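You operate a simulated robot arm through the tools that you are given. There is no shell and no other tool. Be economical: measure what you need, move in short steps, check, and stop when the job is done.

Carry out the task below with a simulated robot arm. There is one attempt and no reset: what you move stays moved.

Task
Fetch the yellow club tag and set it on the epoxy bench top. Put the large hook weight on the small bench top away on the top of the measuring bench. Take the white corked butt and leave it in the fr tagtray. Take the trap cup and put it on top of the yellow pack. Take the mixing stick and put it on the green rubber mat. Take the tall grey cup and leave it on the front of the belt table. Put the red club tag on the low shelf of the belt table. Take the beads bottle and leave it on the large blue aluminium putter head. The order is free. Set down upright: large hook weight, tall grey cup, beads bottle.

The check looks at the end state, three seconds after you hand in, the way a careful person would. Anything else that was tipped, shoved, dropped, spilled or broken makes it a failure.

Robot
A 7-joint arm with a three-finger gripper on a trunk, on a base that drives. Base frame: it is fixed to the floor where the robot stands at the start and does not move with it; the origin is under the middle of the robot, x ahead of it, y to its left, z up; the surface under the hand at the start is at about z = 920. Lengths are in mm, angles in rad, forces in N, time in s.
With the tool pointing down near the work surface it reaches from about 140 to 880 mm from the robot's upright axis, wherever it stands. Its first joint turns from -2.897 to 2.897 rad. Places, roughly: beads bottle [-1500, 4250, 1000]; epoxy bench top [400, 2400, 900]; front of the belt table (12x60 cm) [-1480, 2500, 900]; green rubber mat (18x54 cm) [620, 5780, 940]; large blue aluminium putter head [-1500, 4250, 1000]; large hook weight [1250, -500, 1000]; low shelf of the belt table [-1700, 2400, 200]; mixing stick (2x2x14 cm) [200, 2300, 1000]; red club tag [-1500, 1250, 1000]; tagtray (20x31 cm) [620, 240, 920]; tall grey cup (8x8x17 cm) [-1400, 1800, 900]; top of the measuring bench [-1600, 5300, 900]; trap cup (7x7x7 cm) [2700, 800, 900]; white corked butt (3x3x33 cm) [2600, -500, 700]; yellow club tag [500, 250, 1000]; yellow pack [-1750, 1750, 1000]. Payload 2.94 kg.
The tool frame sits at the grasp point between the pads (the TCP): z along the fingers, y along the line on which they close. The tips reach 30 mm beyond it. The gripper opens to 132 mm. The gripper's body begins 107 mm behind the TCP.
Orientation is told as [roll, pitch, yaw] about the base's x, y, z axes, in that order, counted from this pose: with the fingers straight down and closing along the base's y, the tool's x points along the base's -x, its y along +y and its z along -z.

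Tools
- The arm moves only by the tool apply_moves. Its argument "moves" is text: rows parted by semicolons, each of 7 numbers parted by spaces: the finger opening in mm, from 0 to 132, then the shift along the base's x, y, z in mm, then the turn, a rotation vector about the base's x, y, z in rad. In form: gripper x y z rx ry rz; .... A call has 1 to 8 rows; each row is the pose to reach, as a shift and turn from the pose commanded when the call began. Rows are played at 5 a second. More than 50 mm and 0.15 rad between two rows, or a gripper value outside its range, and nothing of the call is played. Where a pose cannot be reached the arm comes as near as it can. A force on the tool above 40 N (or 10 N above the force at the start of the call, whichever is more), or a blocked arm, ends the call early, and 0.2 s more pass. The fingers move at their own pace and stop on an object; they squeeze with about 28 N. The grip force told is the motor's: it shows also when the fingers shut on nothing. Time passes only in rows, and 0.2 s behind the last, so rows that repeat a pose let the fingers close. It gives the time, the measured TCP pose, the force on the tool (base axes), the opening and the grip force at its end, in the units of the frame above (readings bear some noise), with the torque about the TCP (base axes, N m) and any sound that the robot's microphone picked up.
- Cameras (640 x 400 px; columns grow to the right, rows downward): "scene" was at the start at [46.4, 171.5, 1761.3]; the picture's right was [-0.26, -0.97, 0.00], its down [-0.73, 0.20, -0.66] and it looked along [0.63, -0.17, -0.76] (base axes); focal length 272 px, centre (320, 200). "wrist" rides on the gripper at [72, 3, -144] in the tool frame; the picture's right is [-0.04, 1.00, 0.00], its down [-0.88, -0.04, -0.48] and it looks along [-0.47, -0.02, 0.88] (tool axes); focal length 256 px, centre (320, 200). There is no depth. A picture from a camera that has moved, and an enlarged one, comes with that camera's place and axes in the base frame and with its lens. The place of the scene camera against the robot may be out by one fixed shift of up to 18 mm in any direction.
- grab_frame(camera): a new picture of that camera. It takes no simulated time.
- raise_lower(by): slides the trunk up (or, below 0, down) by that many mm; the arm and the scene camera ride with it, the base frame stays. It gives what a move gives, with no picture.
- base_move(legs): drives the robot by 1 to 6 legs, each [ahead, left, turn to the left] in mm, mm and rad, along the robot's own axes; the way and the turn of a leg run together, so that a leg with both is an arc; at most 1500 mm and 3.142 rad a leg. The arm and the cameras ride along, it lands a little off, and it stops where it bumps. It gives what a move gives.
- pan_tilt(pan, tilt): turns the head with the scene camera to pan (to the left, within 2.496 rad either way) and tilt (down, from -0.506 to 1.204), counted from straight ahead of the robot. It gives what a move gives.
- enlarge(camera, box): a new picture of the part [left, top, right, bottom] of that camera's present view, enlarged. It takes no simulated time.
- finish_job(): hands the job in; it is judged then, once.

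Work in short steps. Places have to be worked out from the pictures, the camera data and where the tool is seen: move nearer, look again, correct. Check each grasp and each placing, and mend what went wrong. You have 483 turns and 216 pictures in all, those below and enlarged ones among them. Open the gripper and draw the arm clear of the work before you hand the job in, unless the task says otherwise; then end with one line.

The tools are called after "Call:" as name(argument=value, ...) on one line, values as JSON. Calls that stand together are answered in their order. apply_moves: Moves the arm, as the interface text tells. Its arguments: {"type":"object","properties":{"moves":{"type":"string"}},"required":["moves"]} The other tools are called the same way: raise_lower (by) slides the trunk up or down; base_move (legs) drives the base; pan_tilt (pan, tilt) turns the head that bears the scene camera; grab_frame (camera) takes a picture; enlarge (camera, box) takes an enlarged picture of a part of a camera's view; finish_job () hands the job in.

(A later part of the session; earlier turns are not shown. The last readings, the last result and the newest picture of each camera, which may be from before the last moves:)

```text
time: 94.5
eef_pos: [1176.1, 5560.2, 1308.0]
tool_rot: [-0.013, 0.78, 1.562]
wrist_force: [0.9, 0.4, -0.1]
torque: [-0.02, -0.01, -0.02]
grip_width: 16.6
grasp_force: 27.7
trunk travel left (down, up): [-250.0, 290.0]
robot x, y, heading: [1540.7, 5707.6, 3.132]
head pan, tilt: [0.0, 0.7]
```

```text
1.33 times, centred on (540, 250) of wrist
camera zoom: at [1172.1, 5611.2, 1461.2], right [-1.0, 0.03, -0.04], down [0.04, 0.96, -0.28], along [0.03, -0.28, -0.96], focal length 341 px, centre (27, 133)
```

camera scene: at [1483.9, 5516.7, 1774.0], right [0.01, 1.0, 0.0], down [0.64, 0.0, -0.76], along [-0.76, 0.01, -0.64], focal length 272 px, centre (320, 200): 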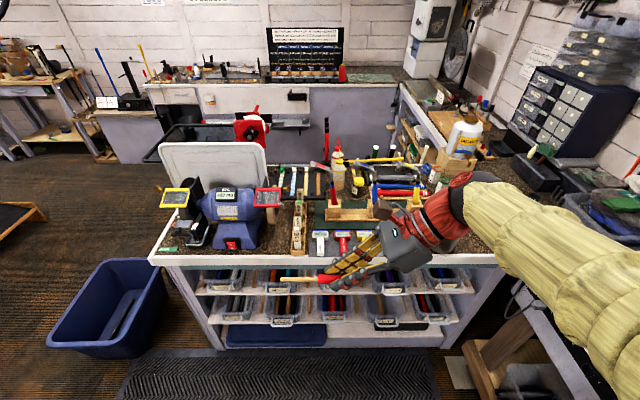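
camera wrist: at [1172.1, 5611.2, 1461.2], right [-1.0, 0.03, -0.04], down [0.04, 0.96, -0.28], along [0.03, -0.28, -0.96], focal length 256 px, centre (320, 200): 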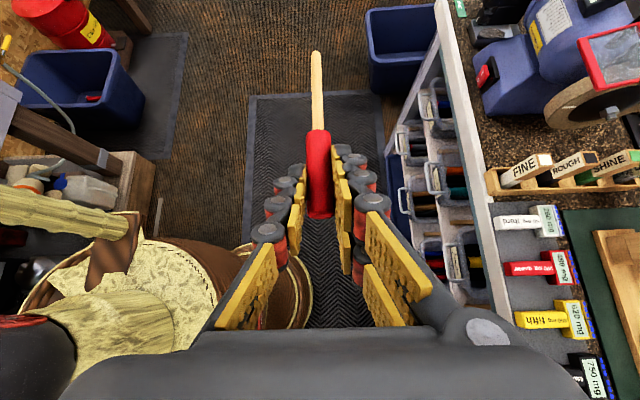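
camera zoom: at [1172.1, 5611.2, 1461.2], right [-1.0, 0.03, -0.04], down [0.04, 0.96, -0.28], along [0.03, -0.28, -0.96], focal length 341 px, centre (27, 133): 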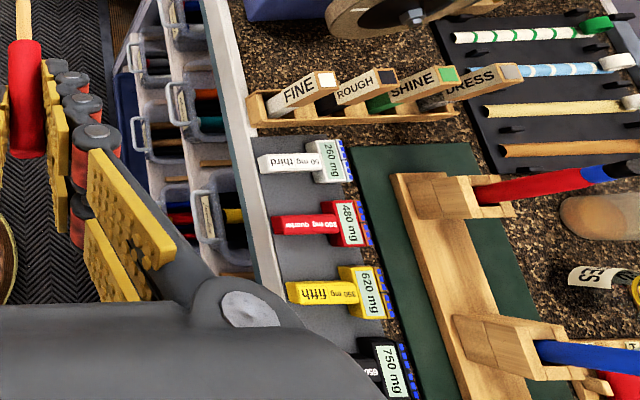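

The free part of the mat is the left end strip (x≈508–697, y≈5502–5546) beside the hammer rack. I'll lay the stick there along x, hand leaning toward the robot; first I turn the tool about vertical while extending a little.

Call:
apply_moves(moves="5 -20 0 0 0 0 -0.14; 5 -45 0 0 0 0 -0.28; 5 -70 0 0 0 0 -0.42; 5 -95 0 0 0 0 -0.56; 5 -120 0 0 0 0 -0.70; 5 -145 0 0 0 0 -0.84; 5 -170 0 0 0 0 -0.98; 5 -180 0 0 0 0 -1.10")

Call:
apply_moves(moves="5 0 0 0 0 0 -0.1; 5 0 0 0 0 0 -0.2; 5 0 0 0 0 0 -0.296")

Call:
grab_frame(camera="wrist")

Call:
grab_frame(camera="scene")

```text
time: 96.3
eef_pos: [995.4, 5560.1, 1308.5]
tool_rot: [-0.014, 0.781, 0.461]
wrist_force: [-0.6, -0.6, -0.6]
torque: [0.0, 0.02, 0.02]
grip_width: 16.3
grasp_force: 28.5
trunk travel left (down, up): [-250.0, 290.0]
robot x, y, heading: [1540.3, 5707.4, 3.135]
head pan, tilt: [0.0, 0.7]
```

```text
time: 97.1
eef_pos: [994.6, 5564.4, 1303.7]
tool_rot: [-0.019, 0.779, 0.282]
wrist_force: [0.8, -0.5, -0.1]
torque: [0.0, 0.01, 0.01]
grip_width: 16.5
grasp_force: 27.6
out of reach, approached as far as the arm can: row 2, 3
trunk travel left (down, up): [-250.0, 290.0]
robot x, y, heading: [1540.8, 5706.4, 3.133]
head pan, tilt: [0.0, 0.7]
```

```text
178 pictures are left
camera wrist: at [1041.8, 5585.0, 1456.9], right [-0.26, 0.96, -0.04], down [0.93, 0.24, -0.28], along [-0.26, -0.11, -0.96], focal length 256 px, centre (320, 200)
```

wrist: 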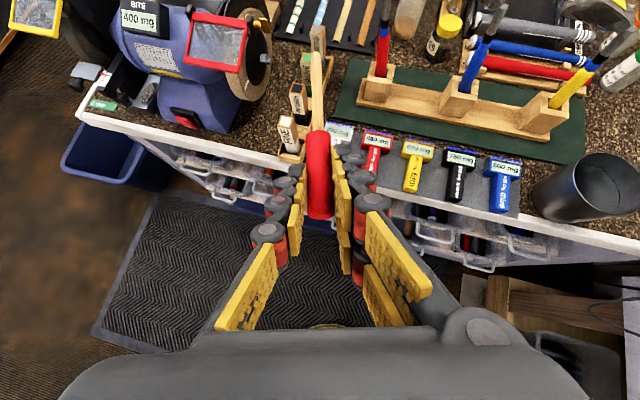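

```text
177 pictures are left
camera scene: at [1484.7, 5516.6, 1774.0], right [0.01, 1.0, 0.0], down [0.64, 0.0, -0.77], along [-0.77, 0.01, -0.64], focal length 272 px, centre (320, 200)
```

scene: 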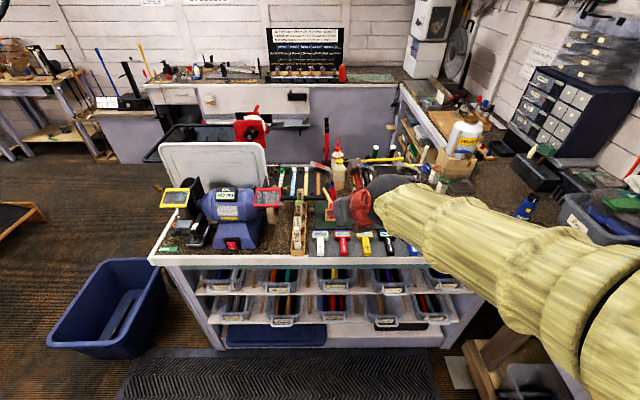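

The tool reached azimuth 16°; base rotation can give the rest. I zoom on the mat's left end from this view.

Call:
enlarge(camera="wrist", box=[270, 20, 470, 145])

```text
3.20 times, centred on (370, 82) of wrist
camera zoom: at [1041.8, 5585.0, 1456.9], right [-0.26, 0.96, -0.04], down [0.93, 0.24, -0.28], along [-0.26, -0.11, -0.96], focal length 819 px, centre (160, 576)
```

zoom: 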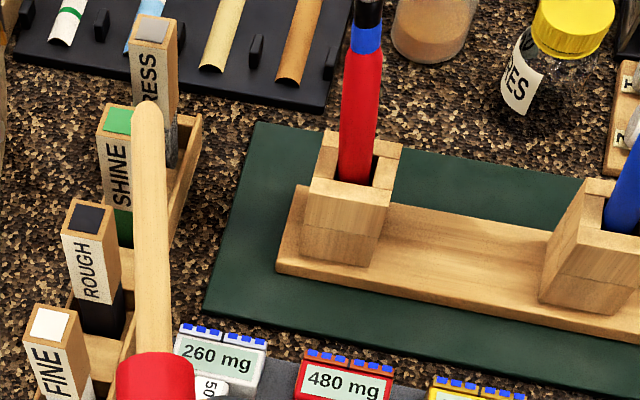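

I turn the base −0.14 rad and drive 230 mm closer.

Call:
base_move(legs=[[0, 0, -0.14], [230, 60, 0]])

Call:
grab_frame(camera="wrist")

```text
time: 99.5
eef_pos: [743.6, 5616.0, 1302.3]
tool_rot: [-0.019, 0.778, 0.144]
wrist_force: [-0.2, 0.4, -0.4]
torque: [0.0, -0.03, -0.02]
grip_width: 16.5
grasp_force: 27.9
trunk travel left (down, up): [-250.0, 290.0]
robot x, y, heading: [1304.6, 5676.7, 2.995]
head pan, tilt: [0.0, 0.7]
```

```text
175 pictures are left
camera wrist: at [792.7, 5629.6, 1456.1], right [-0.12, 0.99, -0.04], down [0.95, 0.11, -0.28], along [-0.27, -0.08, -0.96], focal length 256 px, centre (320, 200)
```

wrist: 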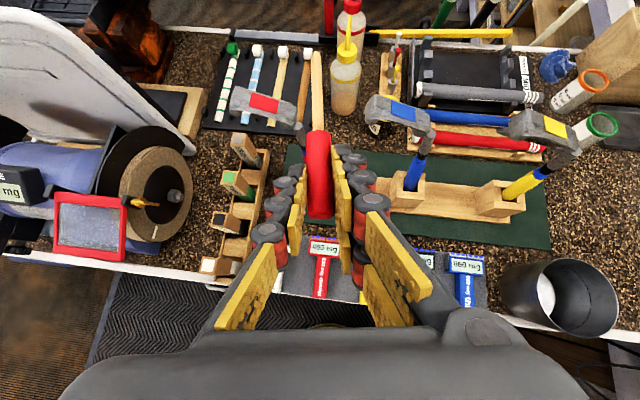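

The hammer head overhangs at x≈575–605, z≈1170, so I come in from the front: shift to x≈775, y≈5536, descend to z≈1014, then slide inward.

Call:
apply_moves(moves="5 15 -40 0 0 0 0; 5 31 -80 0 0 0 0; 5 31 -80 -45 0 0 0; 5 31 -80 -90 0 0 0; 5 31 -80 -135 0 0 0; 5 31 -80 -180 0 0 0; 5 31 -80 -220 0 0 0; 5 31 -80 -250 0 0 0")

Call:
grab_frame(camera="wrist")

Call:
enlarge(camera="scene", box=[180, 150, 440, 350])

```text
time: 101.3
eef_pos: [776.2, 5537.1, 1052.0]
tool_rot: [-0.019, 0.779, 0.141]
wrist_force: [0.4, -0.3, 0.5]
torque: [-0.03, -0.04, 0.03]
grip_width: 16.2
grasp_force: 28.0
out of reach, approached as far as the arm can: row 1, 2, 3, 4, 5
trunk travel left (down, up): [-250.0, 290.0]
robot x, y, heading: [1306.5, 5679.5, 2.991]
head pan, tilt: [0.0, 0.7]
```

```text
174 pictures are left
camera wrist: at [825.5, 5551.3, 1206.5], right [-0.12, 0.99, -0.04], down [0.95, 0.11, -0.28], along [-0.27, -0.08, -0.96], focal length 256 px, centre (320, 200)
```

wrist: 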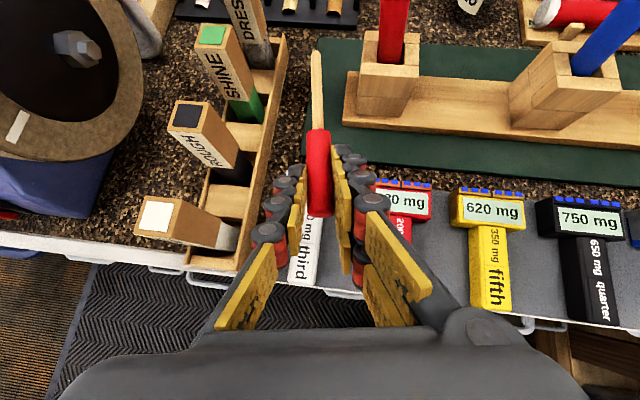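

```text
2.00 times, centred on (310, 250) of scene
camera zoom: at [1223.1, 5501.0, 1774.1], right [0.15, 0.99, 0.0], down [0.64, -0.09, -0.77], along [-0.76, 0.11, -0.64], focal length 544 px, centre (340, 100)
```

zoom: 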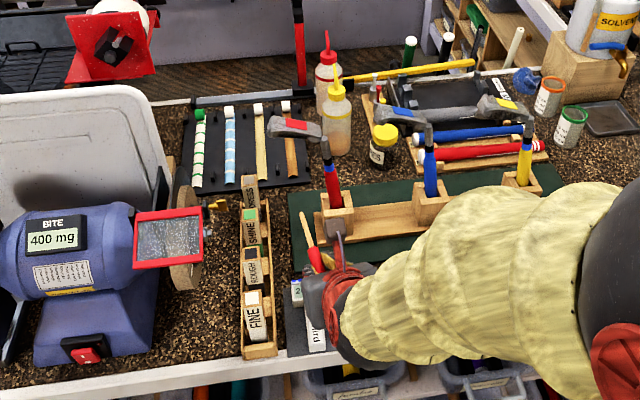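

Clear. I descend to z≈1012, then slide in and down to the mat.

Call:
apply_moves(moves="5 0 0 -38 0 0 0; 5 -25 -1 -45 0 0 0; 5 -50 -1 -52 0 0 0; 5 -75 -2 -62 0 0 0; 5 -98 -2 -72 0 0 0; 5 -98 -2 -80 0 0 0")

Call:
grab_frame(camera="wrist")

Call:
enlarge(camera="scene", box=[270, 200, 400, 300])

```text
time: 102.7
eef_pos: [676.6, 5534.1, 972.6]
tool_rot: [-0.019, 0.779, 0.142]
wrist_force: [2.0, 0.2, 2.4]
torque: [0.02, -0.05, 0.02]
grip_width: 16.7
grasp_force: 28.0
trunk travel left (down, up): [-250.0, 290.0]
robot x, y, heading: [1304.4, 5678.0, 2.991]
head pan, tilt: [0.0, 0.7]
```

```text
172 pictures are left
camera wrist: at [726.2, 5548.5, 1126.5], right [-0.12, 0.99, -0.04], down [0.95, 0.11, -0.28], along [-0.27, -0.08, -0.96], focal length 256 px, centre (320, 200)
```

wrist: 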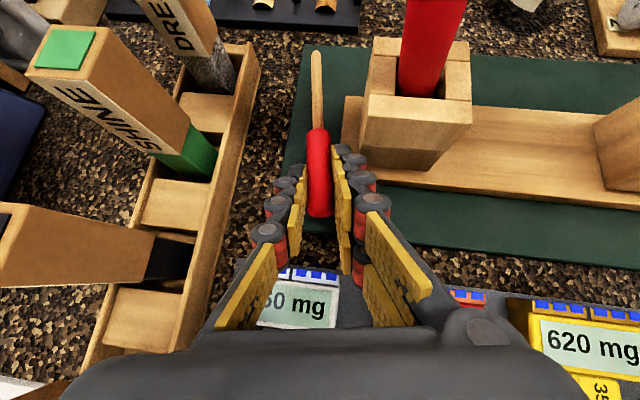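

```text
4.00 times, centred on (335, 250) of scene
camera zoom: at [1222.2, 5500.2, 1774.0], right [0.15, 0.99, 0.0], down [0.64, -0.09, -0.76], along [-0.76, 0.11, -0.64], focal length 1088 px, centre (260, 0)
```

zoom: 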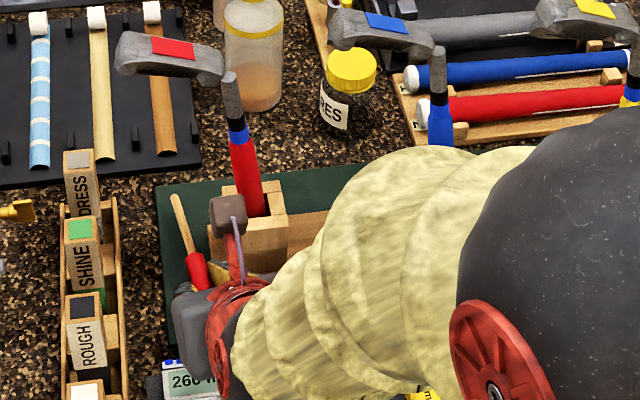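

The stick sits above the left mat strip. I lower gently until contact.

Call:
apply_moves(moves="5 0 2 -4 0 0 0; 5 0 2 -7 0 0 0; 5 0 2 -10 0 0 0; 5 0 2 -13 0 0 0")

```text
time: 103.4
eef_pos: [675.5, 5535.2, 972.7]
tool_rot: [-0.022, 0.795, 0.141]
wrist_force: [11.6, 2.6, 16.4]
torque: [0.27, -0.29, -0.17]
grip_width: 16.5
grasp_force: 28.3
trunk travel left (down, up): [-250.0, 290.0]
robot x, y, heading: [1300.6, 5682.2, 2.995]
head pan, tilt: [0.0, 0.7]
stopped in row 3: the force on the tool passed its limit at 43 N (the readings are from after the stop); the commanded pose is now the measured one
```

Contact at 972.7; I check what touches.

Call:
enlarge(camera="wrist", box=[240, 40, 440, 340])

```text
1.33 times, centred on (340, 190) of wrist
camera zoom: at [726.2, 5549.5, 1125.4], right [-0.13, 0.99, -0.05], down [0.95, 0.11, -0.29], along [-0.29, -0.08, -0.95], focal length 341 px, centre (293, 213)
```

zoom: 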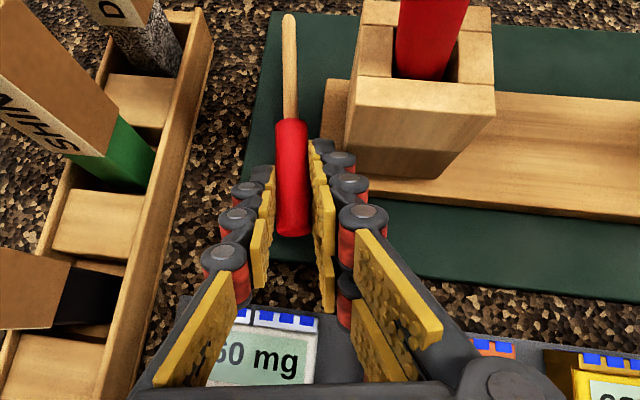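

The +y fingertip is catching the rack's corner. I raise slightly, shift +9 mm in x, −3 in y, and lower again.

Call:
apply_moves(moves="5 0 0 6 0 -0.015 0; 5 9 -3 6 0 -0.015 0; 5 9 -3 2 0 -0.015 0; 5 9 -3 -2 0 -0.015 0; 5 9 -3 -5 0 -0.015 0; 5 9 -3 -8 0 -0.015 0")

Call:
enlarge(camera="wrist", box=[240, 40, 440, 340])

```text
time: 104.6
eef_pos: [682.3, 5532.4, 973.1]
tool_rot: [-0.026, 0.787, 0.138]
wrist_force: [11.7, 2.9, 17.6]
torque: [0.35, -0.28, -0.19]
grip_width: 16.6
grasp_force: 27.5
trunk travel left (down, up): [-250.0, 290.0]
robot x, y, heading: [1304.4, 5676.5, 2.995]
head pan, tilt: [0.0, 0.7]
stopped in row 5: the force on the tool passed its limit at 43 N (the readings are from after the stop); the commanded pose is now the measured one
```

```text
1.33 times, centred on (340, 190) of wrist
camera zoom: at [731.8, 5546.8, 1125.9], right [-0.12, 0.99, -0.05], down [0.95, 0.1, -0.29], along [-0.28, -0.08, -0.96], focal length 341 px, centre (293, 213)
```

zoom: 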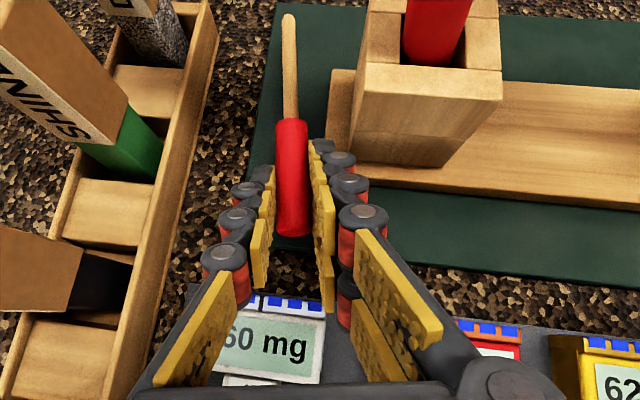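

Force/torque point to a fingertip's lower corner on the mat at z≈946, so we're down. I relieve 1–2 mm, open modestly, then withdraw back along the tool axis.

Call:
apply_moves(moves="17 0 0 1 0 0 0; 22 0 0 1 0 0 0; 28 0 0 1 0 0 0; 30 0 0 1 0 0 0; 30 10 1 11 0 0 0; 30 30 4 31 0 0 0; 30 55 7 56 0 0 0; 30 80 11 81 0 0 0")

Call:
grab_frame(camera="wrist")

```text
time: 106.4
eef_pos: [761.7, 5543.4, 1050.4]
tool_rot: [-0.025, 0.783, 0.137]
wrist_force: [-0.5, -0.2, 0.4]
torque: [0.01, -0.01, 0.0]
grip_width: 29.9
grasp_force: 0.1
trunk travel left (down, up): [-250.0, 290.0]
robot x, y, heading: [1304.2, 5680.1, 2.993]
head pan, tilt: [0.0, 0.7]
```

```text
168 pictures are left
camera wrist: at [811.3, 5558.3, 1204.4], right [-0.12, 0.99, -0.05], down [0.95, 0.11, -0.28], along [-0.27, -0.08, -0.96], focal length 256 px, centre (320, 200)
```

wrist: 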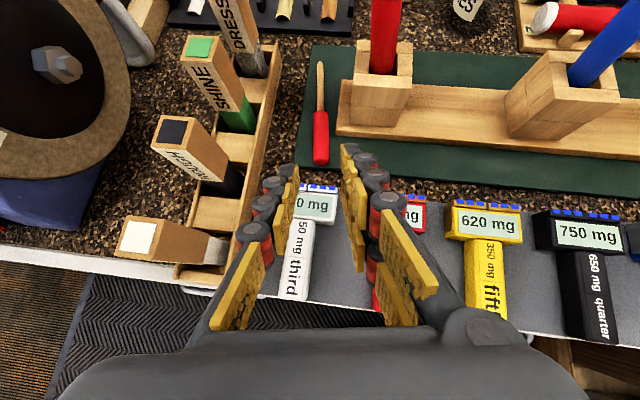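

The stick lies on the mat. One zoom to verify it is fully on.

Call:
enlarge(camera="wrist", box=[260, 30, 420, 190])

```text
2.50 times, centred on (340, 110) of wrist
camera zoom: at [811.3, 5558.3, 1204.4], right [-0.12, 0.99, -0.05], down [0.95, 0.11, -0.28], along [-0.27, -0.08, -0.96], focal length 640 px, centre (270, 425)
```

zoom: 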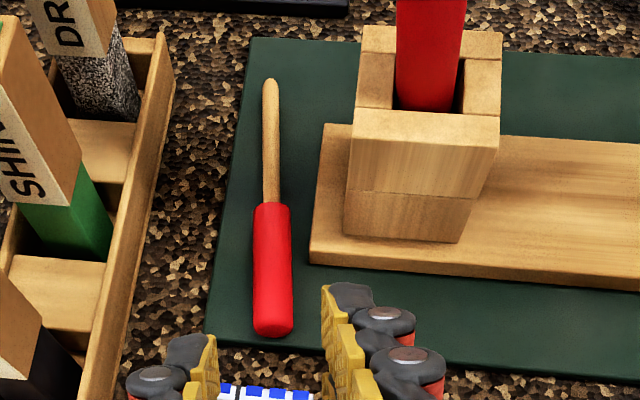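

Stick placed well. I raise the arm, back the base off, and return the tool to neutral.

Call:
apply_moves(moves="40 20 0 40 0 0 0; 40 40 0 85 0 0 0; 40 60 0 130 0 0 0; 40 60 0 180 0 0 0; 40 60 0 230 0 0 0; 40 60 0 260 0 0 0")

Call:
base_move(legs=[[-250, 0, 0]])

Call:
apply_moves(moves="40 0 0 0 0.019 -0.139 0; 40 0 0 0 0.038 -0.278 0; 40 0 0 0 0.058 -0.417 0; 40 0 0 0 0.077 -0.556 0; 40 0 0 0 0.096 -0.69 0; 40 0 0 0 0.107 -0.775 0")

Call:
apply_moves(moves="40 0 0 0 0 0 0.145; 40 0 0 0 0 0 0.29; 40 0 0 0 0 0 0.435; 40 0 0 0 0 0 0.58; 40 0 0 0 0 0 0.725; 40 0 0 0 0 0 0.87; 40 0 0 0 0 0 1.015; 40 0 0 0 0 0 1.16")

Call:
apply_moves(moves="40 0 0 0 0 0 0.145; 40 0 0 0 0 0 0.29; 40 0 0 0 0 0 0.435; 40 0 0 0 0 0 0.58; 40 0 0 0 0 0 0.725; 40 0 0 0 0 0 0.87; 40 0 0 0 0 0 1.015; 40 0 0 0 0 0 1.16")

Call:
apply_moves(moves="40 0 0 0 0 0 0.145; 40 0 0 0 0 0 0.29; 40 0 0 0 0 0 0.435; 40 0 0 0 0 0 0.54")

```text
time: 107.8
eef_pos: [820.7, 5541.9, 1310.5]
tool_rot: [-0.027, 0.782, 0.138]
wrist_force: [0.8, -0.1, 0.1]
torque: [0.0, 0.01, 0.0]
grip_width: 40.2
grasp_force: 0.2
trunk travel left (down, up): [-250.0, 290.0]
robot x, y, heading: [1304.3, 5679.2, 2.997]
head pan, tilt: [0.0, 0.7]
```

```text
time: 109.6
eef_pos: [1068.5, 5505.6, 1311.3]
tool_rot: [-0.025, 0.785, 0.135]
wrist_force: [1.0, 0.9, -0.1]
torque: [0.01, 0.03, 0.0]
grip_width: 39.9
grasp_force: 0.1
trunk travel left (down, up): [-250.0, 290.0]
robot x, y, heading: [1554.1, 5644.4, 2.996]
head pan, tilt: [0.0, 0.7]
```

```text
time: 110.4
eef_pos: [1117.5, 5499.1, 1282.7]
tool_rot: [0.036, 0.497, 0.133]
wrist_force: [-2.0, -0.8, 1.0]
torque: [0.02, -0.15, 0.0]
grip_width: 40.0
grasp_force: 0.1
out of reach, approached as far as the arm can: row 1, 2, 3, 4
trunk travel left (down, up): [-250.0, 290.0]
robot x, y, heading: [1552.8, 5643.7, 2.993]
head pan, tilt: [0.0, 0.7]
stopped in row 4: the force on the tool passed its limit at 53 N (the readings are from after the stop); the commanded pose is now the measured one
```

```text
time: 112.2
eef_pos: [1177.3, 5373.2, 1165.9]
tool_rot: [0.254, 0.486, 1.061]
wrist_force: [-0.7, -1.1, 0.1]
torque: [0.08, 0.0, 0.0]
grip_width: 39.9
grasp_force: 0.1
out of reach, approached as far as the arm can: row 1, 2, 3, 4, 5, 6, 7, 8
trunk travel left (down, up): [-250.0, 290.0]
robot x, y, heading: [1550.7, 5641.9, 2.997]
head pan, tilt: [0.0, 0.7]
```

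```text
time: 114.2
eef_pos: [1158.5, 5315.6, 1219.0]
tool_rot: [0.319, 0.787, 1.996]
wrist_force: [-0.2, 0.4, 0.7]
torque: [-0.02, 0.0, 0.01]
grip_width: 39.7
grasp_force: 0.2
out of reach, approached as far as the arm can: row 1, 2, 3, 4, 5, 6
trunk travel left (down, up): [-250.0, 290.0]
robot x, y, heading: [1555.5, 5643.8, 2.993]
head pan, tilt: [0.0, 0.7]
stopped in row 8: the arm was blocked; the commanded pose is now the measured one
```

```text
time: 115.2
eef_pos: [1158.9, 5315.9, 1218.5]
tool_rot: [0.32, 0.788, 2.537]
wrist_force: [0.7, -0.2, -0.6]
torque: [-0.01, -0.04, 0.03]
grip_width: 40.0
grasp_force: 0.1
trunk travel left (down, up): [-250.0, 290.0]
robot x, y, heading: [1547.5, 5640.9, 2.995]
head pan, tilt: [0.0, 0.7]
```

That chain went astray at joint limits (force stop was probably self-contact). I look at the state.

Call:
grab_frame(camera="scene")

Call:
grab_frame(camera="wrist")

```text
166 pictures are left
camera scene: at [1468.9, 5463.5, 1773.9], right [0.15, 0.99, 0.0], down [0.64, -0.09, -0.76], along [-0.76, 0.11, -0.64], focal length 272 px, centre (320, 200)
```

scene: 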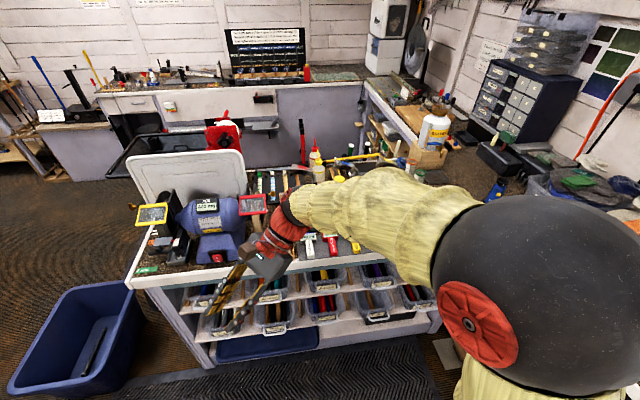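

```text
165 pictures are left
camera wrist: at [1144.7, 5376.8, 1366.4], right [-0.75, -0.64, 0.19], down [-0.66, 0.68, -0.31], along [0.07, -0.36, -0.93], focal length 256 px, centre (320, 200)
```

wrist: 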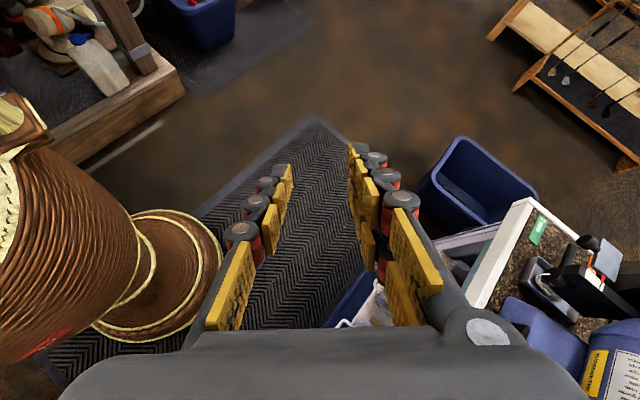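

Nothing was touched; the arm is just in an odd pose. I turn the base to face south (left 1.72) into free space and then straighten the tool.

Call:
base_move(legs=[[0, 0, 1.717]])

Call:
grab_frame(camera="scene")

```text
time: 119.7
eef_pos: [1925.9, 5292.1, 1218.5]
tool_rot: [0.319, 0.786, -2.051]
wrist_force: [0.0, 0.4, -0.1]
torque: [-0.02, 0.02, 0.02]
grip_width: 40.1
grasp_force: 0.0
trunk travel left (down, up): [-250.0, 290.0]
robot x, y, heading: [1550.9, 5641.3, -1.594]
head pan, tilt: [0.0, 0.7]
```

```text
164 pictures are left
camera scene: at [1741.0, 5584.5, 1774.0], right [-1.0, 0.02, 0.0], down [0.01, 0.64, -0.76], along [-0.02, -0.76, -0.64], focal length 272 px, centre (320, 200)
```

scene: 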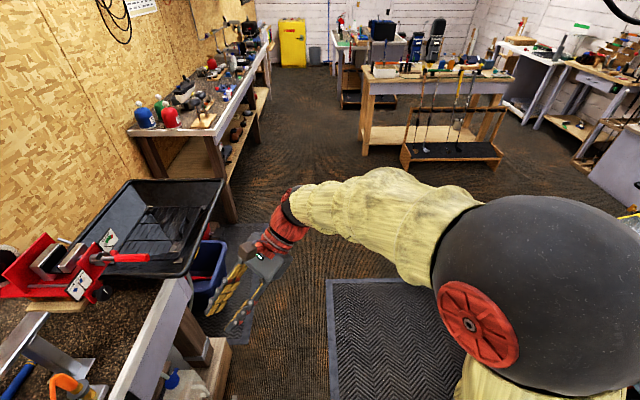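

Straighten the tool in steps, moving it towards the centre.

Call:
apply_moves(moves="40 -30 0 15 -0.092 0.105 0.021; 40 -60 0 30 -0.184 0.21 0.042; 40 -90 0 45 -0.277 0.315 0.063; 40 -120 0 60 -0.369 0.419 0.084; 40 -150 0 75 -0.461 0.524 0.105; 40 -180 0 90 -0.553 0.629 0.126")

```text
time: 121.1
eef_pos: [1744.5, 5294.9, 1309.6]
tool_rot: [0.0, -0.003, -2.052]
wrist_force: [0.7, -0.1, 0.0]
torque: [-0.01, -0.02, 0.03]
grip_width: 39.8
grasp_force: 0.0
trunk travel left (down, up): [-250.0, 290.0]
robot x, y, heading: [1549.3, 5645.7, -1.591]
head pan, tilt: [0.0, 0.7]
```

Call:
apply_moves(moves="60 -40 0 10 0 0 0.115; 60 -80 0 20 0 0 0.23; 60 -120 0 30 0 0 0.345; 60 -160 0 40 0 0 0.46; 60 -190 0 50 0 0 0.46")

Call:
enlarge(camera="scene", box=[240, 0, 640, 200])

```text
time: 122.3
eef_pos: [1553.6, 5294.3, 1358.1]
tool_rot: [0.004, -0.001, -1.589]
wrist_force: [-0.5, 0.3, 0.8]
torque: [-0.01, 0.0, 0.01]
grip_width: 60.0
grasp_force: 0.1
trunk travel left (down, up): [-250.0, 290.0]
robot x, y, heading: [1550.9, 5644.2, -1.595]
head pan, tilt: [0.0, 0.7]
```

```text
1.60 times, centred on (440, 100) of scene
camera zoom: at [1740.6, 5584.7, 1774.0], right [-1.0, 0.02, 0.0], down [0.01, 0.64, -0.76], along [-0.02, -0.76, -0.64], focal length 435 px, centre (128, 360)
```

zoom: 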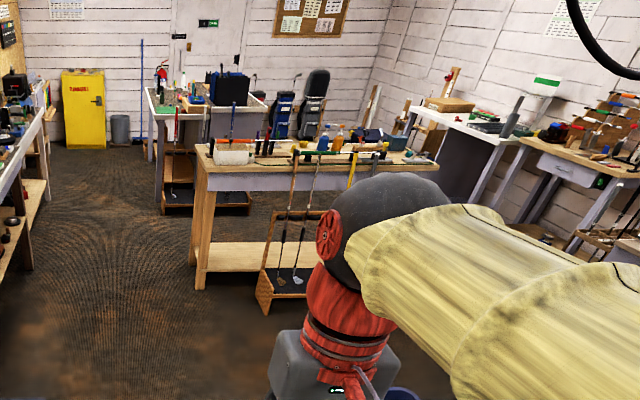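

Drive south down the aisle (x≈1600) to y≈1150.

Call:
base_move(legs=[[0, 60, 0.024], [1500, 0, 0], [1500, 0, 0], [1450, 0, 0]])

Call:
pan_tilt(pan=0.7, tilt=0.5)

Call:
grab_frame(camera="scene")

Call:
pan_tilt(pan=-0.3, tilt=0.5)

Call:
grab_frame(camera="scene")

```text
time: 144.2
eef_pos: [1587.0, 837.0, 1359.5]
tool_rot: [0.003, 0.0, -1.58]
wrist_force: [-0.2, -0.2, -0.3]
torque: [0.02, -0.03, 0.02]
grip_width: 60.2
grasp_force: 0.1
trunk travel left (down, up): [-250.0, 290.0]
robot x, y, heading: [1581.9, 1182.3, -1.584]
head pan, tilt: [0.0, 0.7]
```

```text
time: 145.2
eef_pos: [1586.7, 835.5, 1359.0]
tool_rot: [0.001, -0.001, -1.579]
wrist_force: [0.0, 0.1, 0.2]
torque: [0.01, -0.01, 0.0]
grip_width: 60.2
grasp_force: 0.1
trunk travel left (down, up): [-250.0, 290.0]
robot x, y, heading: [1582.3, 1183.3, -1.579]
head pan, tilt: [0.7, 0.499]
```

```text
162 pictures are left
camera scene: at [1828.7, 1143.4, 1791.7], right [-0.77, -0.63, 0.0], down [-0.3, 0.37, -0.88], along [0.56, -0.68, -0.48], focal length 272 px, centre (320, 200)
```

scene: 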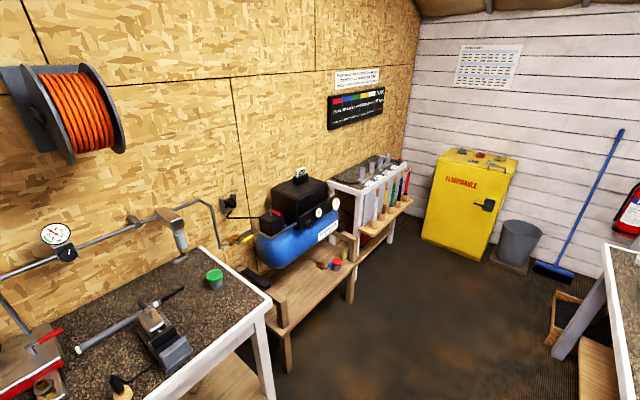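

```text
time: 146.5
eef_pos: [1586.6, 836.6, 1357.4]
tool_rot: [0.002, 0.0, -1.58]
wrist_force: [-0.3, -0.8, 0.1]
torque: [0.0, 0.0, 0.0]
grip_width: 60.1
grasp_force: 0.1
trunk travel left (down, up): [-250.0, 290.0]
robot x, y, heading: [1578.5, 1184.6, -1.58]
head pan, tilt: [-0.3, 0.499]
```

```text
161 pictures are left
camera scene: at [1743.1, 1127.1, 1791.7], right [-0.95, 0.31, 0.0], down [0.15, 0.46, -0.88], along [-0.27, -0.84, -0.48], focal length 272 px, centre (320, 200)
```

scene: 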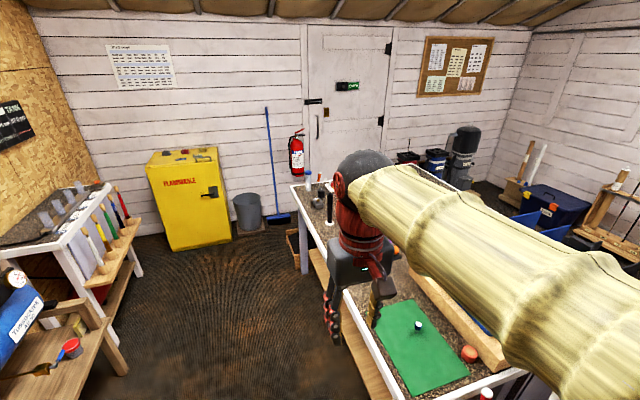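

Trap cup: green-rimmed cup near (2720,770). I zoom on rods and the hook weight.

Call:
enlarge(camera="scene", box=[0, 170, 150, 340])

Call:
enlarge(camera="scene", box=[270, 150, 370, 250])

```text
2.35 times, centred on (75, 255) of scene
camera zoom: at [1743.1, 1127.1, 1791.7], right [-0.95, 0.31, 0.0], down [0.15, 0.46, -0.88], along [-0.27, -0.84, -0.48], focal length 640 px, centre (896, 71)
```

zoom: 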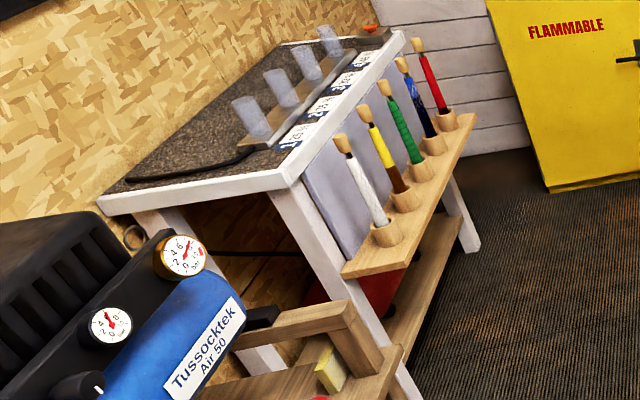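

```text
4.00 times, centred on (320, 200) of scene
camera zoom: at [1743.1, 1127.1, 1791.7], right [-0.95, 0.31, 0.0], down [0.15, 0.46, -0.88], along [-0.27, -0.84, -0.48], focal length 1088 px, centre (320, 200)
```

zoom: 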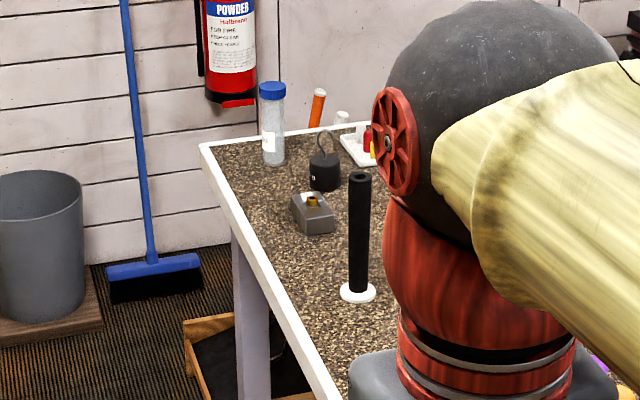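

The white butt stands in a holder near (2600,-455), top z≈930. I drive to about (1930,-455) and face +x.

Call:
base_move(legs=[[0, 360, 0], [1000, 0, 0], [640, 0, 0], [0, 0, 1.575]])

Call:
pan_tilt(pan=0.0, tilt=0.8)

Call:
grab_frame(camera="scene")

Call:
grab_frame(camera="wrist")

```text
time: 160.6
eef_pos: [2281.3, -441.3, 1358.3]
tool_rot: [0.002, 0.001, -0.002]
wrist_force: [0.5, 0.9, 0.4]
torque: [0.03, 0.02, -0.01]
grip_width: 60.0
grasp_force: 0.0
trunk travel left (down, up): [-250.0, 290.0]
robot x, y, heading: [1933.5, -448.8, -0.004]
head pan, tilt: [-0.3, 0.499]
```

```text
time: 161.3
eef_pos: [2280.5, -441.9, 1358.6]
tool_rot: [0.003, -0.001, -0.003]
wrist_force: [-0.3, -0.4, -0.7]
torque: [-0.02, -0.02, 0.01]
grip_width: 59.9
grasp_force: 0.1
trunk travel left (down, up): [-250.0, 290.0]
robot x, y, heading: [1932.3, -450.7, -0.0]
head pan, tilt: [0.0, 0.799]
```

```text
158 pictures are left
camera scene: at [1985.1, -259.9, 1765.8], right [0.0, -1.0, 0.0], down [-0.72, 0.0, -0.7], along [0.7, 0.0, -0.72], focal length 272 px, centre (320, 200)
```

scene: 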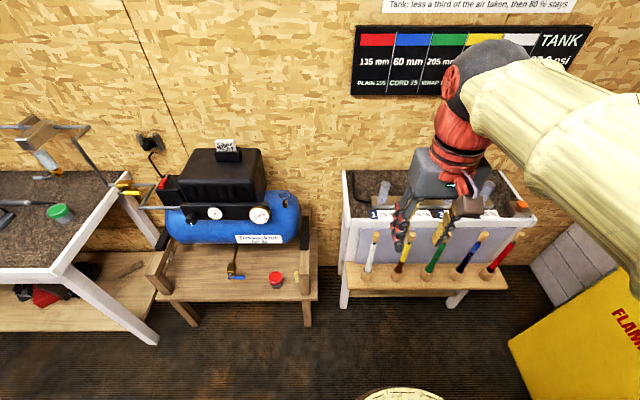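

```text
157 pictures are left
camera wrist: at [2209.3, -437.8, 1502.7], right [0.04, 1.0, 0.0], down [0.88, -0.04, 0.48], along [0.47, -0.02, -0.88], focal length 256 px, centre (320, 200)
```

wrist: 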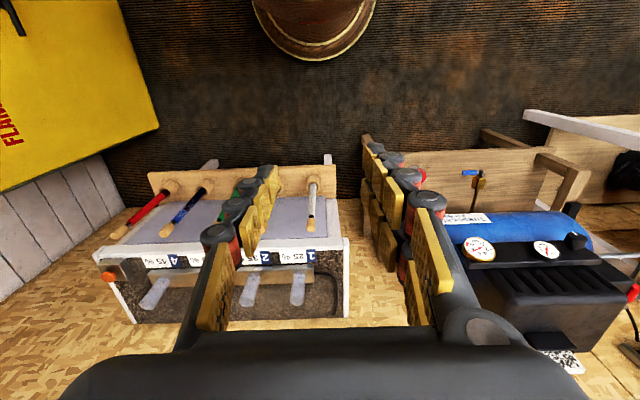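

Butt is at about (2599,-482), top z≈935. Next butt is 130 mm further in −y, compressor beyond y>-210. I yaw the tool +90° while moving to a hover.

Call:
apply_moves(moves="60 15 3 -10 0 0 0.14; 60 30 6 -20 0 0 0.28; 60 45 9 -30 0 0 0.42; 60 60 12 -40 0 0 0.56; 60 75 15 -50 0 0 0.70; 60 90 18 -60 0 0 0.84; 60 105 21 -70 0 0 0.98; 60 120 24 -80 0 0 1.12")

Call:
apply_moves(moves="60 10 0 0 0 0 0.14; 60 20 0 0 0 0 0.28; 60 30 0 0 0 0 0.42; 60 40 0 0 0 0 0.453")

```text
time: 163.2
eef_pos: [2401.2, -418.0, 1277.8]
tool_rot: [0.002, 0.0, 1.12]
wrist_force: [0.5, 0.3, -0.8]
torque: [0.0, -0.01, 0.01]
grip_width: 60.1
grasp_force: 0.1
trunk travel left (down, up): [-250.0, 290.0]
robot x, y, heading: [1932.3, -454.1, -0.001]
head pan, tilt: [0.0, 0.799]
```

```text
time: 164.2
eef_pos: [2442.5, -417.7, 1278.4]
tool_rot: [0.002, 0.001, 1.572]
wrist_force: [0.7, 0.3, -0.1]
torque: [-0.02, 0.03, -0.03]
grip_width: 60.1
grasp_force: 0.1
trunk travel left (down, up): [-250.0, 290.0]
robot x, y, heading: [1934.0, -450.6, -0.001]
head pan, tilt: [0.0, 0.799]
```

Now lean the hand toward +y by 45°, moving on.

Call:
apply_moves(moves="60 25 10 -20 -0.13 0 0; 60 50 20 -40 -0.26 0 0; 60 75 30 -60 -0.39 0 0; 60 100 40 -80 -0.52 0 0; 60 125 50 -100 -0.65 0 0; 60 150 60 -120 -0.785 0 0")

Call:
grab_frame(camera="wrist")

Call:
grab_frame(camera="scene")

```text
time: 165.6
eef_pos: [2591.8, -356.8, 1158.1]
tool_rot: [0.002, 0.787, 1.573]
wrist_force: [-0.2, -0.1, -0.2]
torque: [0.05, 0.01, -0.02]
grip_width: 60.0
grasp_force: 0.1
trunk travel left (down, up): [-250.0, 290.0]
robot x, y, heading: [1930.6, -452.8, -0.002]
head pan, tilt: [0.0, 0.799]
```

```text
156 pictures are left
camera wrist: at [2589.8, -305.5, 1311.0], right [-1.0, 0.03, -0.03], down [0.04, 0.96, -0.29], along [0.02, -0.29, -0.96], focal length 256 px, centre (320, 200)
```

wrist: 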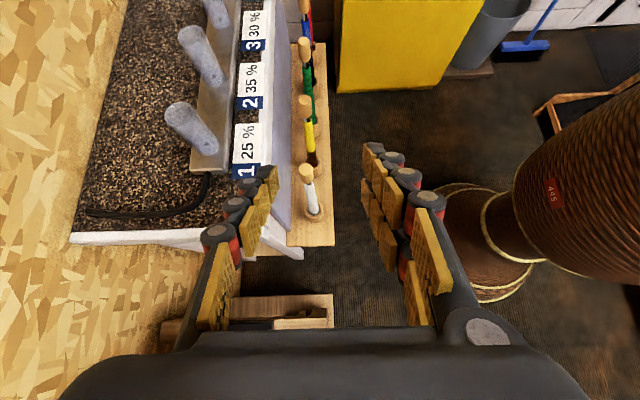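

```text
155 pictures are left
camera scene: at [1986.8, -258.9, 1765.5], right [0.0, -1.0, 0.0], down [-0.72, 0.0, -0.7], along [0.7, 0.0, -0.72], focal length 272 px, centre (320, 200)
```

scene: 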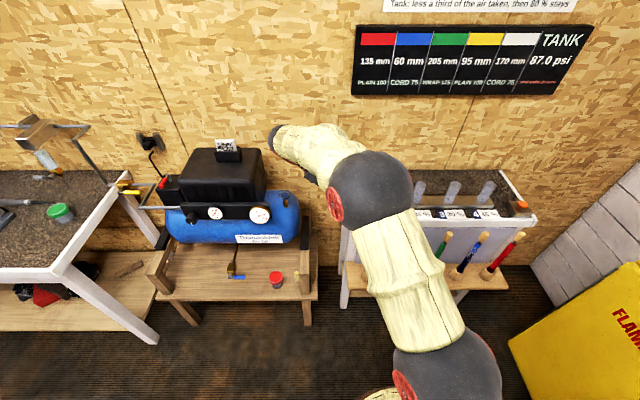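

Triangulating both wrist views: butt at (2621,-483), top z≈900, cabinet edge x≈2678 at z≈905. I grip ~50 mm below the top. Approach to the pre-grasp first.

Call:
apply_moves(moves="50 10 -15 -45 0 0 0; 50 20 -30 -90 0 0 0; 50 29 -45 -135 0 0 0; 50 29 -55 -180 0 0 0; 50 29 -59 -225 0 0 0; 50 29 -59 -241 0 0 0")

Call:
grab_frame(camera="wrist")

```text
time: 166.9
eef_pos: [2620.4, -417.5, 915.2]
tool_rot: [0.004, 0.784, 1.572]
wrist_force: [0.4, 0.2, -0.9]
torque: [-0.02, 0.04, -0.01]
grip_width: 50.2
grasp_force: 0.1
trunk travel left (down, up): [-250.0, 290.0]
robot x, y, heading: [1932.6, -447.5, -0.006]
head pan, tilt: [0.0, 0.799]
```

```text
154 pictures are left
camera wrist: at [2618.8, -365.2, 1069.6], right [-1.0, 0.03, -0.03], down [0.04, 0.96, -0.28], along [0.02, -0.29, -0.96], focal length 256 px, centre (320, 200)
```

wrist: 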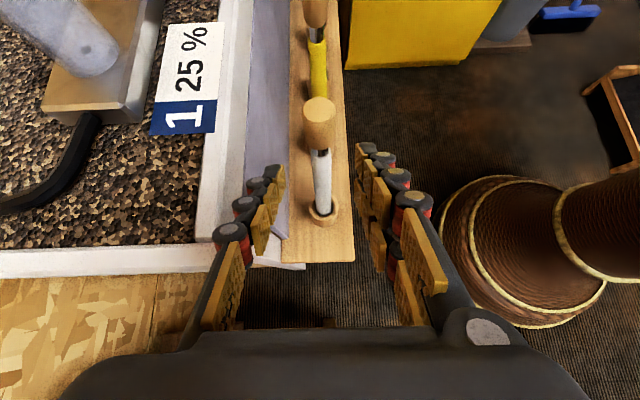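

The butt has a wide cork (z 842–900) over a thinner white shaft. To hold the shaft nearer its centre and clear the cabinet, I yaw the lean 30° toward the robot, then go in lower (z≈800).

Call:
apply_moves(moves="50 -8 -2 5 0 0 0.13; 50 -16 -4 10 0 0 0.26; 50 -24 -6 10 0 0 0.39; 50 -33 -8 5 0 0 0.52; 50 -33 -8 -20 0 0 0.52; 50 -33 -8 -48 0 0 0.52")

Call:
grab_frame(camera="wrist")

```text
time: 168.3
eef_pos: [2587.8, -423.7, 868.9]
tool_rot: [0.001, 0.785, 2.093]
wrist_force: [-0.7, 0.7, 0.3]
torque: [-0.01, 0.03, -0.02]
grip_width: 50.0
grasp_force: 0.1
trunk travel left (down, up): [-250.0, 290.0]
robot x, y, heading: [1934.2, -455.6, 0.003]
head pan, tilt: [0.0, 0.799]
```

```text
153 pictures are left
camera wrist: at [2560.5, -381.1, 1022.2], right [-0.88, -0.47, -0.03], down [-0.44, 0.85, -0.28], along [0.16, -0.24, -0.96], focal length 256 px, centre (320, 200)
```

wrist: 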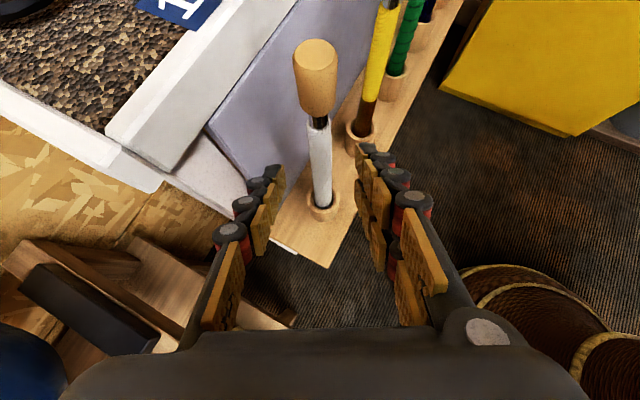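

Aligned; slide in along the tool axis and close.

Call:
apply_moves(moves="50 7 -13 -15 0 0 0; 50 14 -26 -29 0 0 0; 50 21 -38 -44 0 0 0; 50 28 -51 -58 0 0 0; 50 28 -51 -58 0 0 0")

Call:
grab_frame(camera="wrist")

```text
time: 169.6
eef_pos: [2614.6, -476.8, 811.5]
tool_rot: [0.001, 0.786, 2.092]
wrist_force: [0.5, -0.9, -0.3]
torque: [0.04, -0.02, -0.01]
grip_width: 49.9
grasp_force: 0.1
trunk travel left (down, up): [-250.0, 290.0]
robot x, y, heading: [1930.5, -453.5, -0.005]
head pan, tilt: [0.0, 0.799]
```

```text
152 pictures are left
camera wrist: at [2588.8, -433.0, 965.2], right [-0.88, -0.47, -0.03], down [-0.44, 0.85, -0.28], along [0.16, -0.24, -0.96], focal length 256 px, centre (320, 200)
```

wrist: 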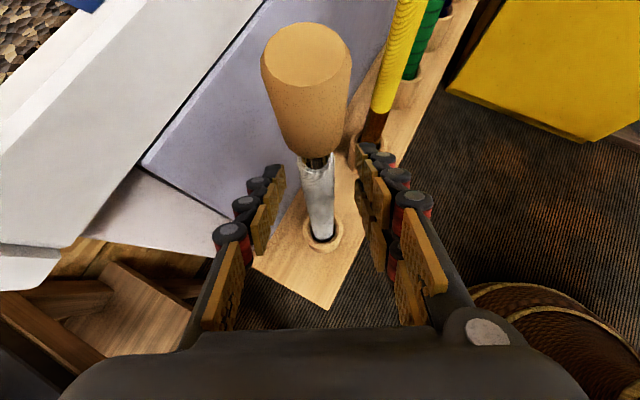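

Shaft is between the pads. Close.

Call:
apply_moves(moves="8 0 0 0 0 0 0; 8 0 0 0 0 0 0; 8 0 0 0 0 0 0; 8 0 0 0 0 0 0; 8 0 0 20 0 0 0; 8 0 0 50 0 0 0; 8 0 0 90 0 0 0; 8 0 0 130 0 0 0")

Call:
grab_frame(camera="wrist")

```text
time: 171.3
eef_pos: [2613.4, -477.8, 941.4]
tool_rot: [0.003, 0.785, 2.093]
wrist_force: [-0.1, -0.6, -1.9]
torque: [-0.04, -0.03, 0.03]
grip_width: 19.7
grasp_force: 28.1
trunk travel left (down, up): [-250.0, 290.0]
robot x, y, heading: [1930.6, -449.9, -0.008]
head pan, tilt: [0.0, 0.799]
```

```text
151 pictures are left
camera wrist: at [2588.2, -433.1, 1094.6], right [-0.88, -0.47, -0.03], down [-0.44, 0.85, -0.28], along [0.16, -0.24, -0.96], focal length 256 px, centre (320, 200)
```

wrist: 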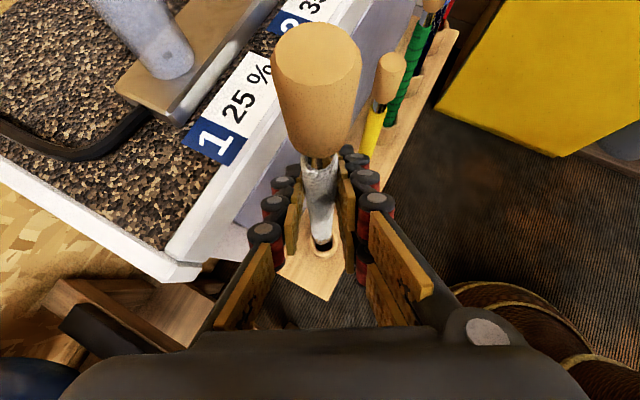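

Held and out of the holder. Raise and draw back toward the robot.

Call:
apply_moves(moves="8 0 0 48 0 0 0; 8 0 0 96 0 0 0; 8 -5 0 144 0 0 0; 8 -20 0 190 0 0 0; 8 -45 2 230 0 0 0; 8 -75 5 265 0 0 0; 8 -110 10 295 0 0 0; 8 -145 15 320 0 0 0")

Call:
apply_moves(moves="8 -10 0 0 0.113 0.065 0; 8 -20 0 0 0.226 0.13 0; 8 -30 0 0 0.34 0.196 0; 8 -40 0 0 0.453 0.261 0; 8 -50 0 0 0.566 0.327 0; 8 -60 0 0 0.68 0.393 0")

Call:
grab_frame(camera="wrist")

```text
time: 173.2
eef_pos: [2467.9, -460.9, 1261.3]
tool_rot: [0.004, 0.784, 2.093]
wrist_force: [0.3, 0.0, -0.5]
torque: [0.03, -0.01, 0.0]
grip_width: 20.0
grasp_force: 28.2
trunk travel left (down, up): [-250.0, 290.0]
robot x, y, heading: [1933.9, -451.8, -0.005]
head pan, tilt: [0.0, 0.799]
```

```text
time: 174.6
eef_pos: [2410.6, -460.7, 1262.1]
tool_rot: [0.005, -0.003, 2.096]
wrist_force: [1.0, 0.6, -0.9]
torque: [-0.09, -0.05, -0.02]
grip_width: 20.0
grasp_force: 28.3
trunk travel left (down, up): [-250.0, 290.0]
robot x, y, heading: [1931.8, -450.3, -0.007]
head pan, tilt: [0.0, 0.799]
```

```text
150 pictures are left
camera wrist: at [2445.1, -524.1, 1405.7], right [-0.89, -0.46, 0.0], down [-0.4, 0.78, 0.48], along [-0.22, 0.42, -0.88], focal length 256 px, centre (320, 200)
```

wrist: 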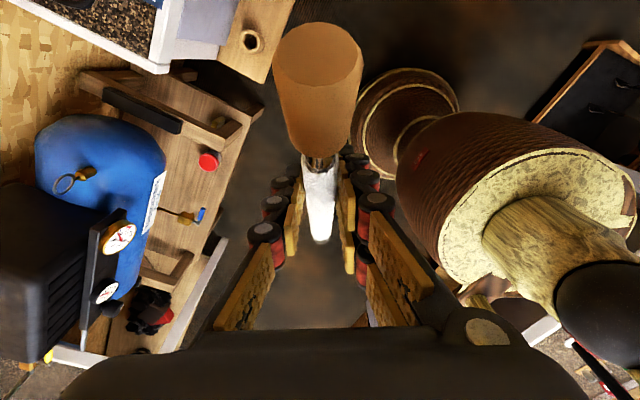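

Tool vertical now with the butt slanting. Yaw −120° back to neutral.

Call:
apply_moves(moves="8 0 0 10 0 0 -0.14; 8 0 0 20 0 0 -0.28; 8 0 0 30 0 0 -0.42; 8 0 0 40 0 0 -0.56; 8 0 0 50 0 0 -0.70; 8 0 0 60 0 0 -0.84; 8 0 0 60 0 0 -0.98; 8 0 0 60 0 0 -1.12")

Call:
apply_moves(moves="8 0 0 0 0 0 -0.14; 8 0 0 0 0 0 -0.28; 8 0 0 0 0 0 -0.42; 8 0 0 0 0 0 -0.56; 8 0 0 0 0 0 -0.70; 8 0 0 0 0 0 -0.84; 8 0 0 0 0 0 -0.974")

```text
time: 176.3
eef_pos: [2409.9, -461.0, 1322.9]
tool_rot: [0.005, 0.0, 0.971]
wrist_force: [0.2, 0.4, -0.9]
torque: [-0.08, 0.06, -0.01]
grip_width: 19.7
grasp_force: 28.2
trunk travel left (down, up): [-250.0, 290.0]
robot x, y, heading: [1935.0, -451.3, -0.007]
head pan, tilt: [0.0, 0.799]
```

```text
time: 177.9
eef_pos: [2410.0, -460.5, 1322.4]
tool_rot: [0.004, 0.001, -0.004]
wrist_force: [-0.2, 0.0, -1.5]
torque: [0.01, 0.07, -0.04]
grip_width: 20.0
grasp_force: 28.0
trunk travel left (down, up): [-250.0, 290.0]
robot x, y, heading: [1935.0, -453.3, 0.002]
head pan, tilt: [0.0, 0.799]
```

Retract the arm a bit, raise the trunk, and drive back round the north of the bench to the start side (heading 0).

Call:
apply_moves(moves="8 -30 0 20 0 0 0; 8 -60 0 40 0 0 0; 8 -90 0 60 0 0 0; 8 -120 0 80 0 0 0")

Call:
raise_lower(by=150)

Call:
base_move(legs=[[-100, 0, 0], [0, 1450, 0], [0, 500, 0], [-1500, 0, 0], [-400, 0, 0]])

```text
time: 178.9
eef_pos: [2288.5, -460.1, 1400.8]
tool_rot: [0.004, 0.0, -0.001]
wrist_force: [-0.6, -0.3, 0.3]
torque: [0.01, 0.04, -0.01]
grip_width: 19.5
grasp_force: 28.0
trunk travel left (down, up): [-250.0, 290.0]
robot x, y, heading: [1929.6, -450.4, -0.005]
head pan, tilt: [0.0, 0.799]
```

```text
time: 180.7
eef_pos: [2291.0, -460.3, 1551.3]
tool_rot: [0.003, 0.0, -0.002]
wrist_force: [0.2, -0.3, -0.3]
torque: [-0.02, 0.07, 0.03]
grip_width: 19.7
grasp_force: 27.3
trunk travel left (down, up): [-400.0, 140.0]
robot x, y, heading: [1930.3, -452.3, -0.004]
head pan, tilt: [0.0, 0.799]
```

```text
time: 200.3
eef_pos: [303.5, 1499.4, 1551.4]
tool_rot: [0.003, -0.001, -0.002]
wrist_force: [-1.1, 0.1, -1.4]
torque: [-0.03, 0.02, 0.06]
grip_width: 19.1
grasp_force: 27.9
trunk travel left (down, up): [-400.0, 140.0]
robot x, y, heading: [-53.7, 1510.3, -0.005]
head pan, tilt: [0.0, 0.799]
```

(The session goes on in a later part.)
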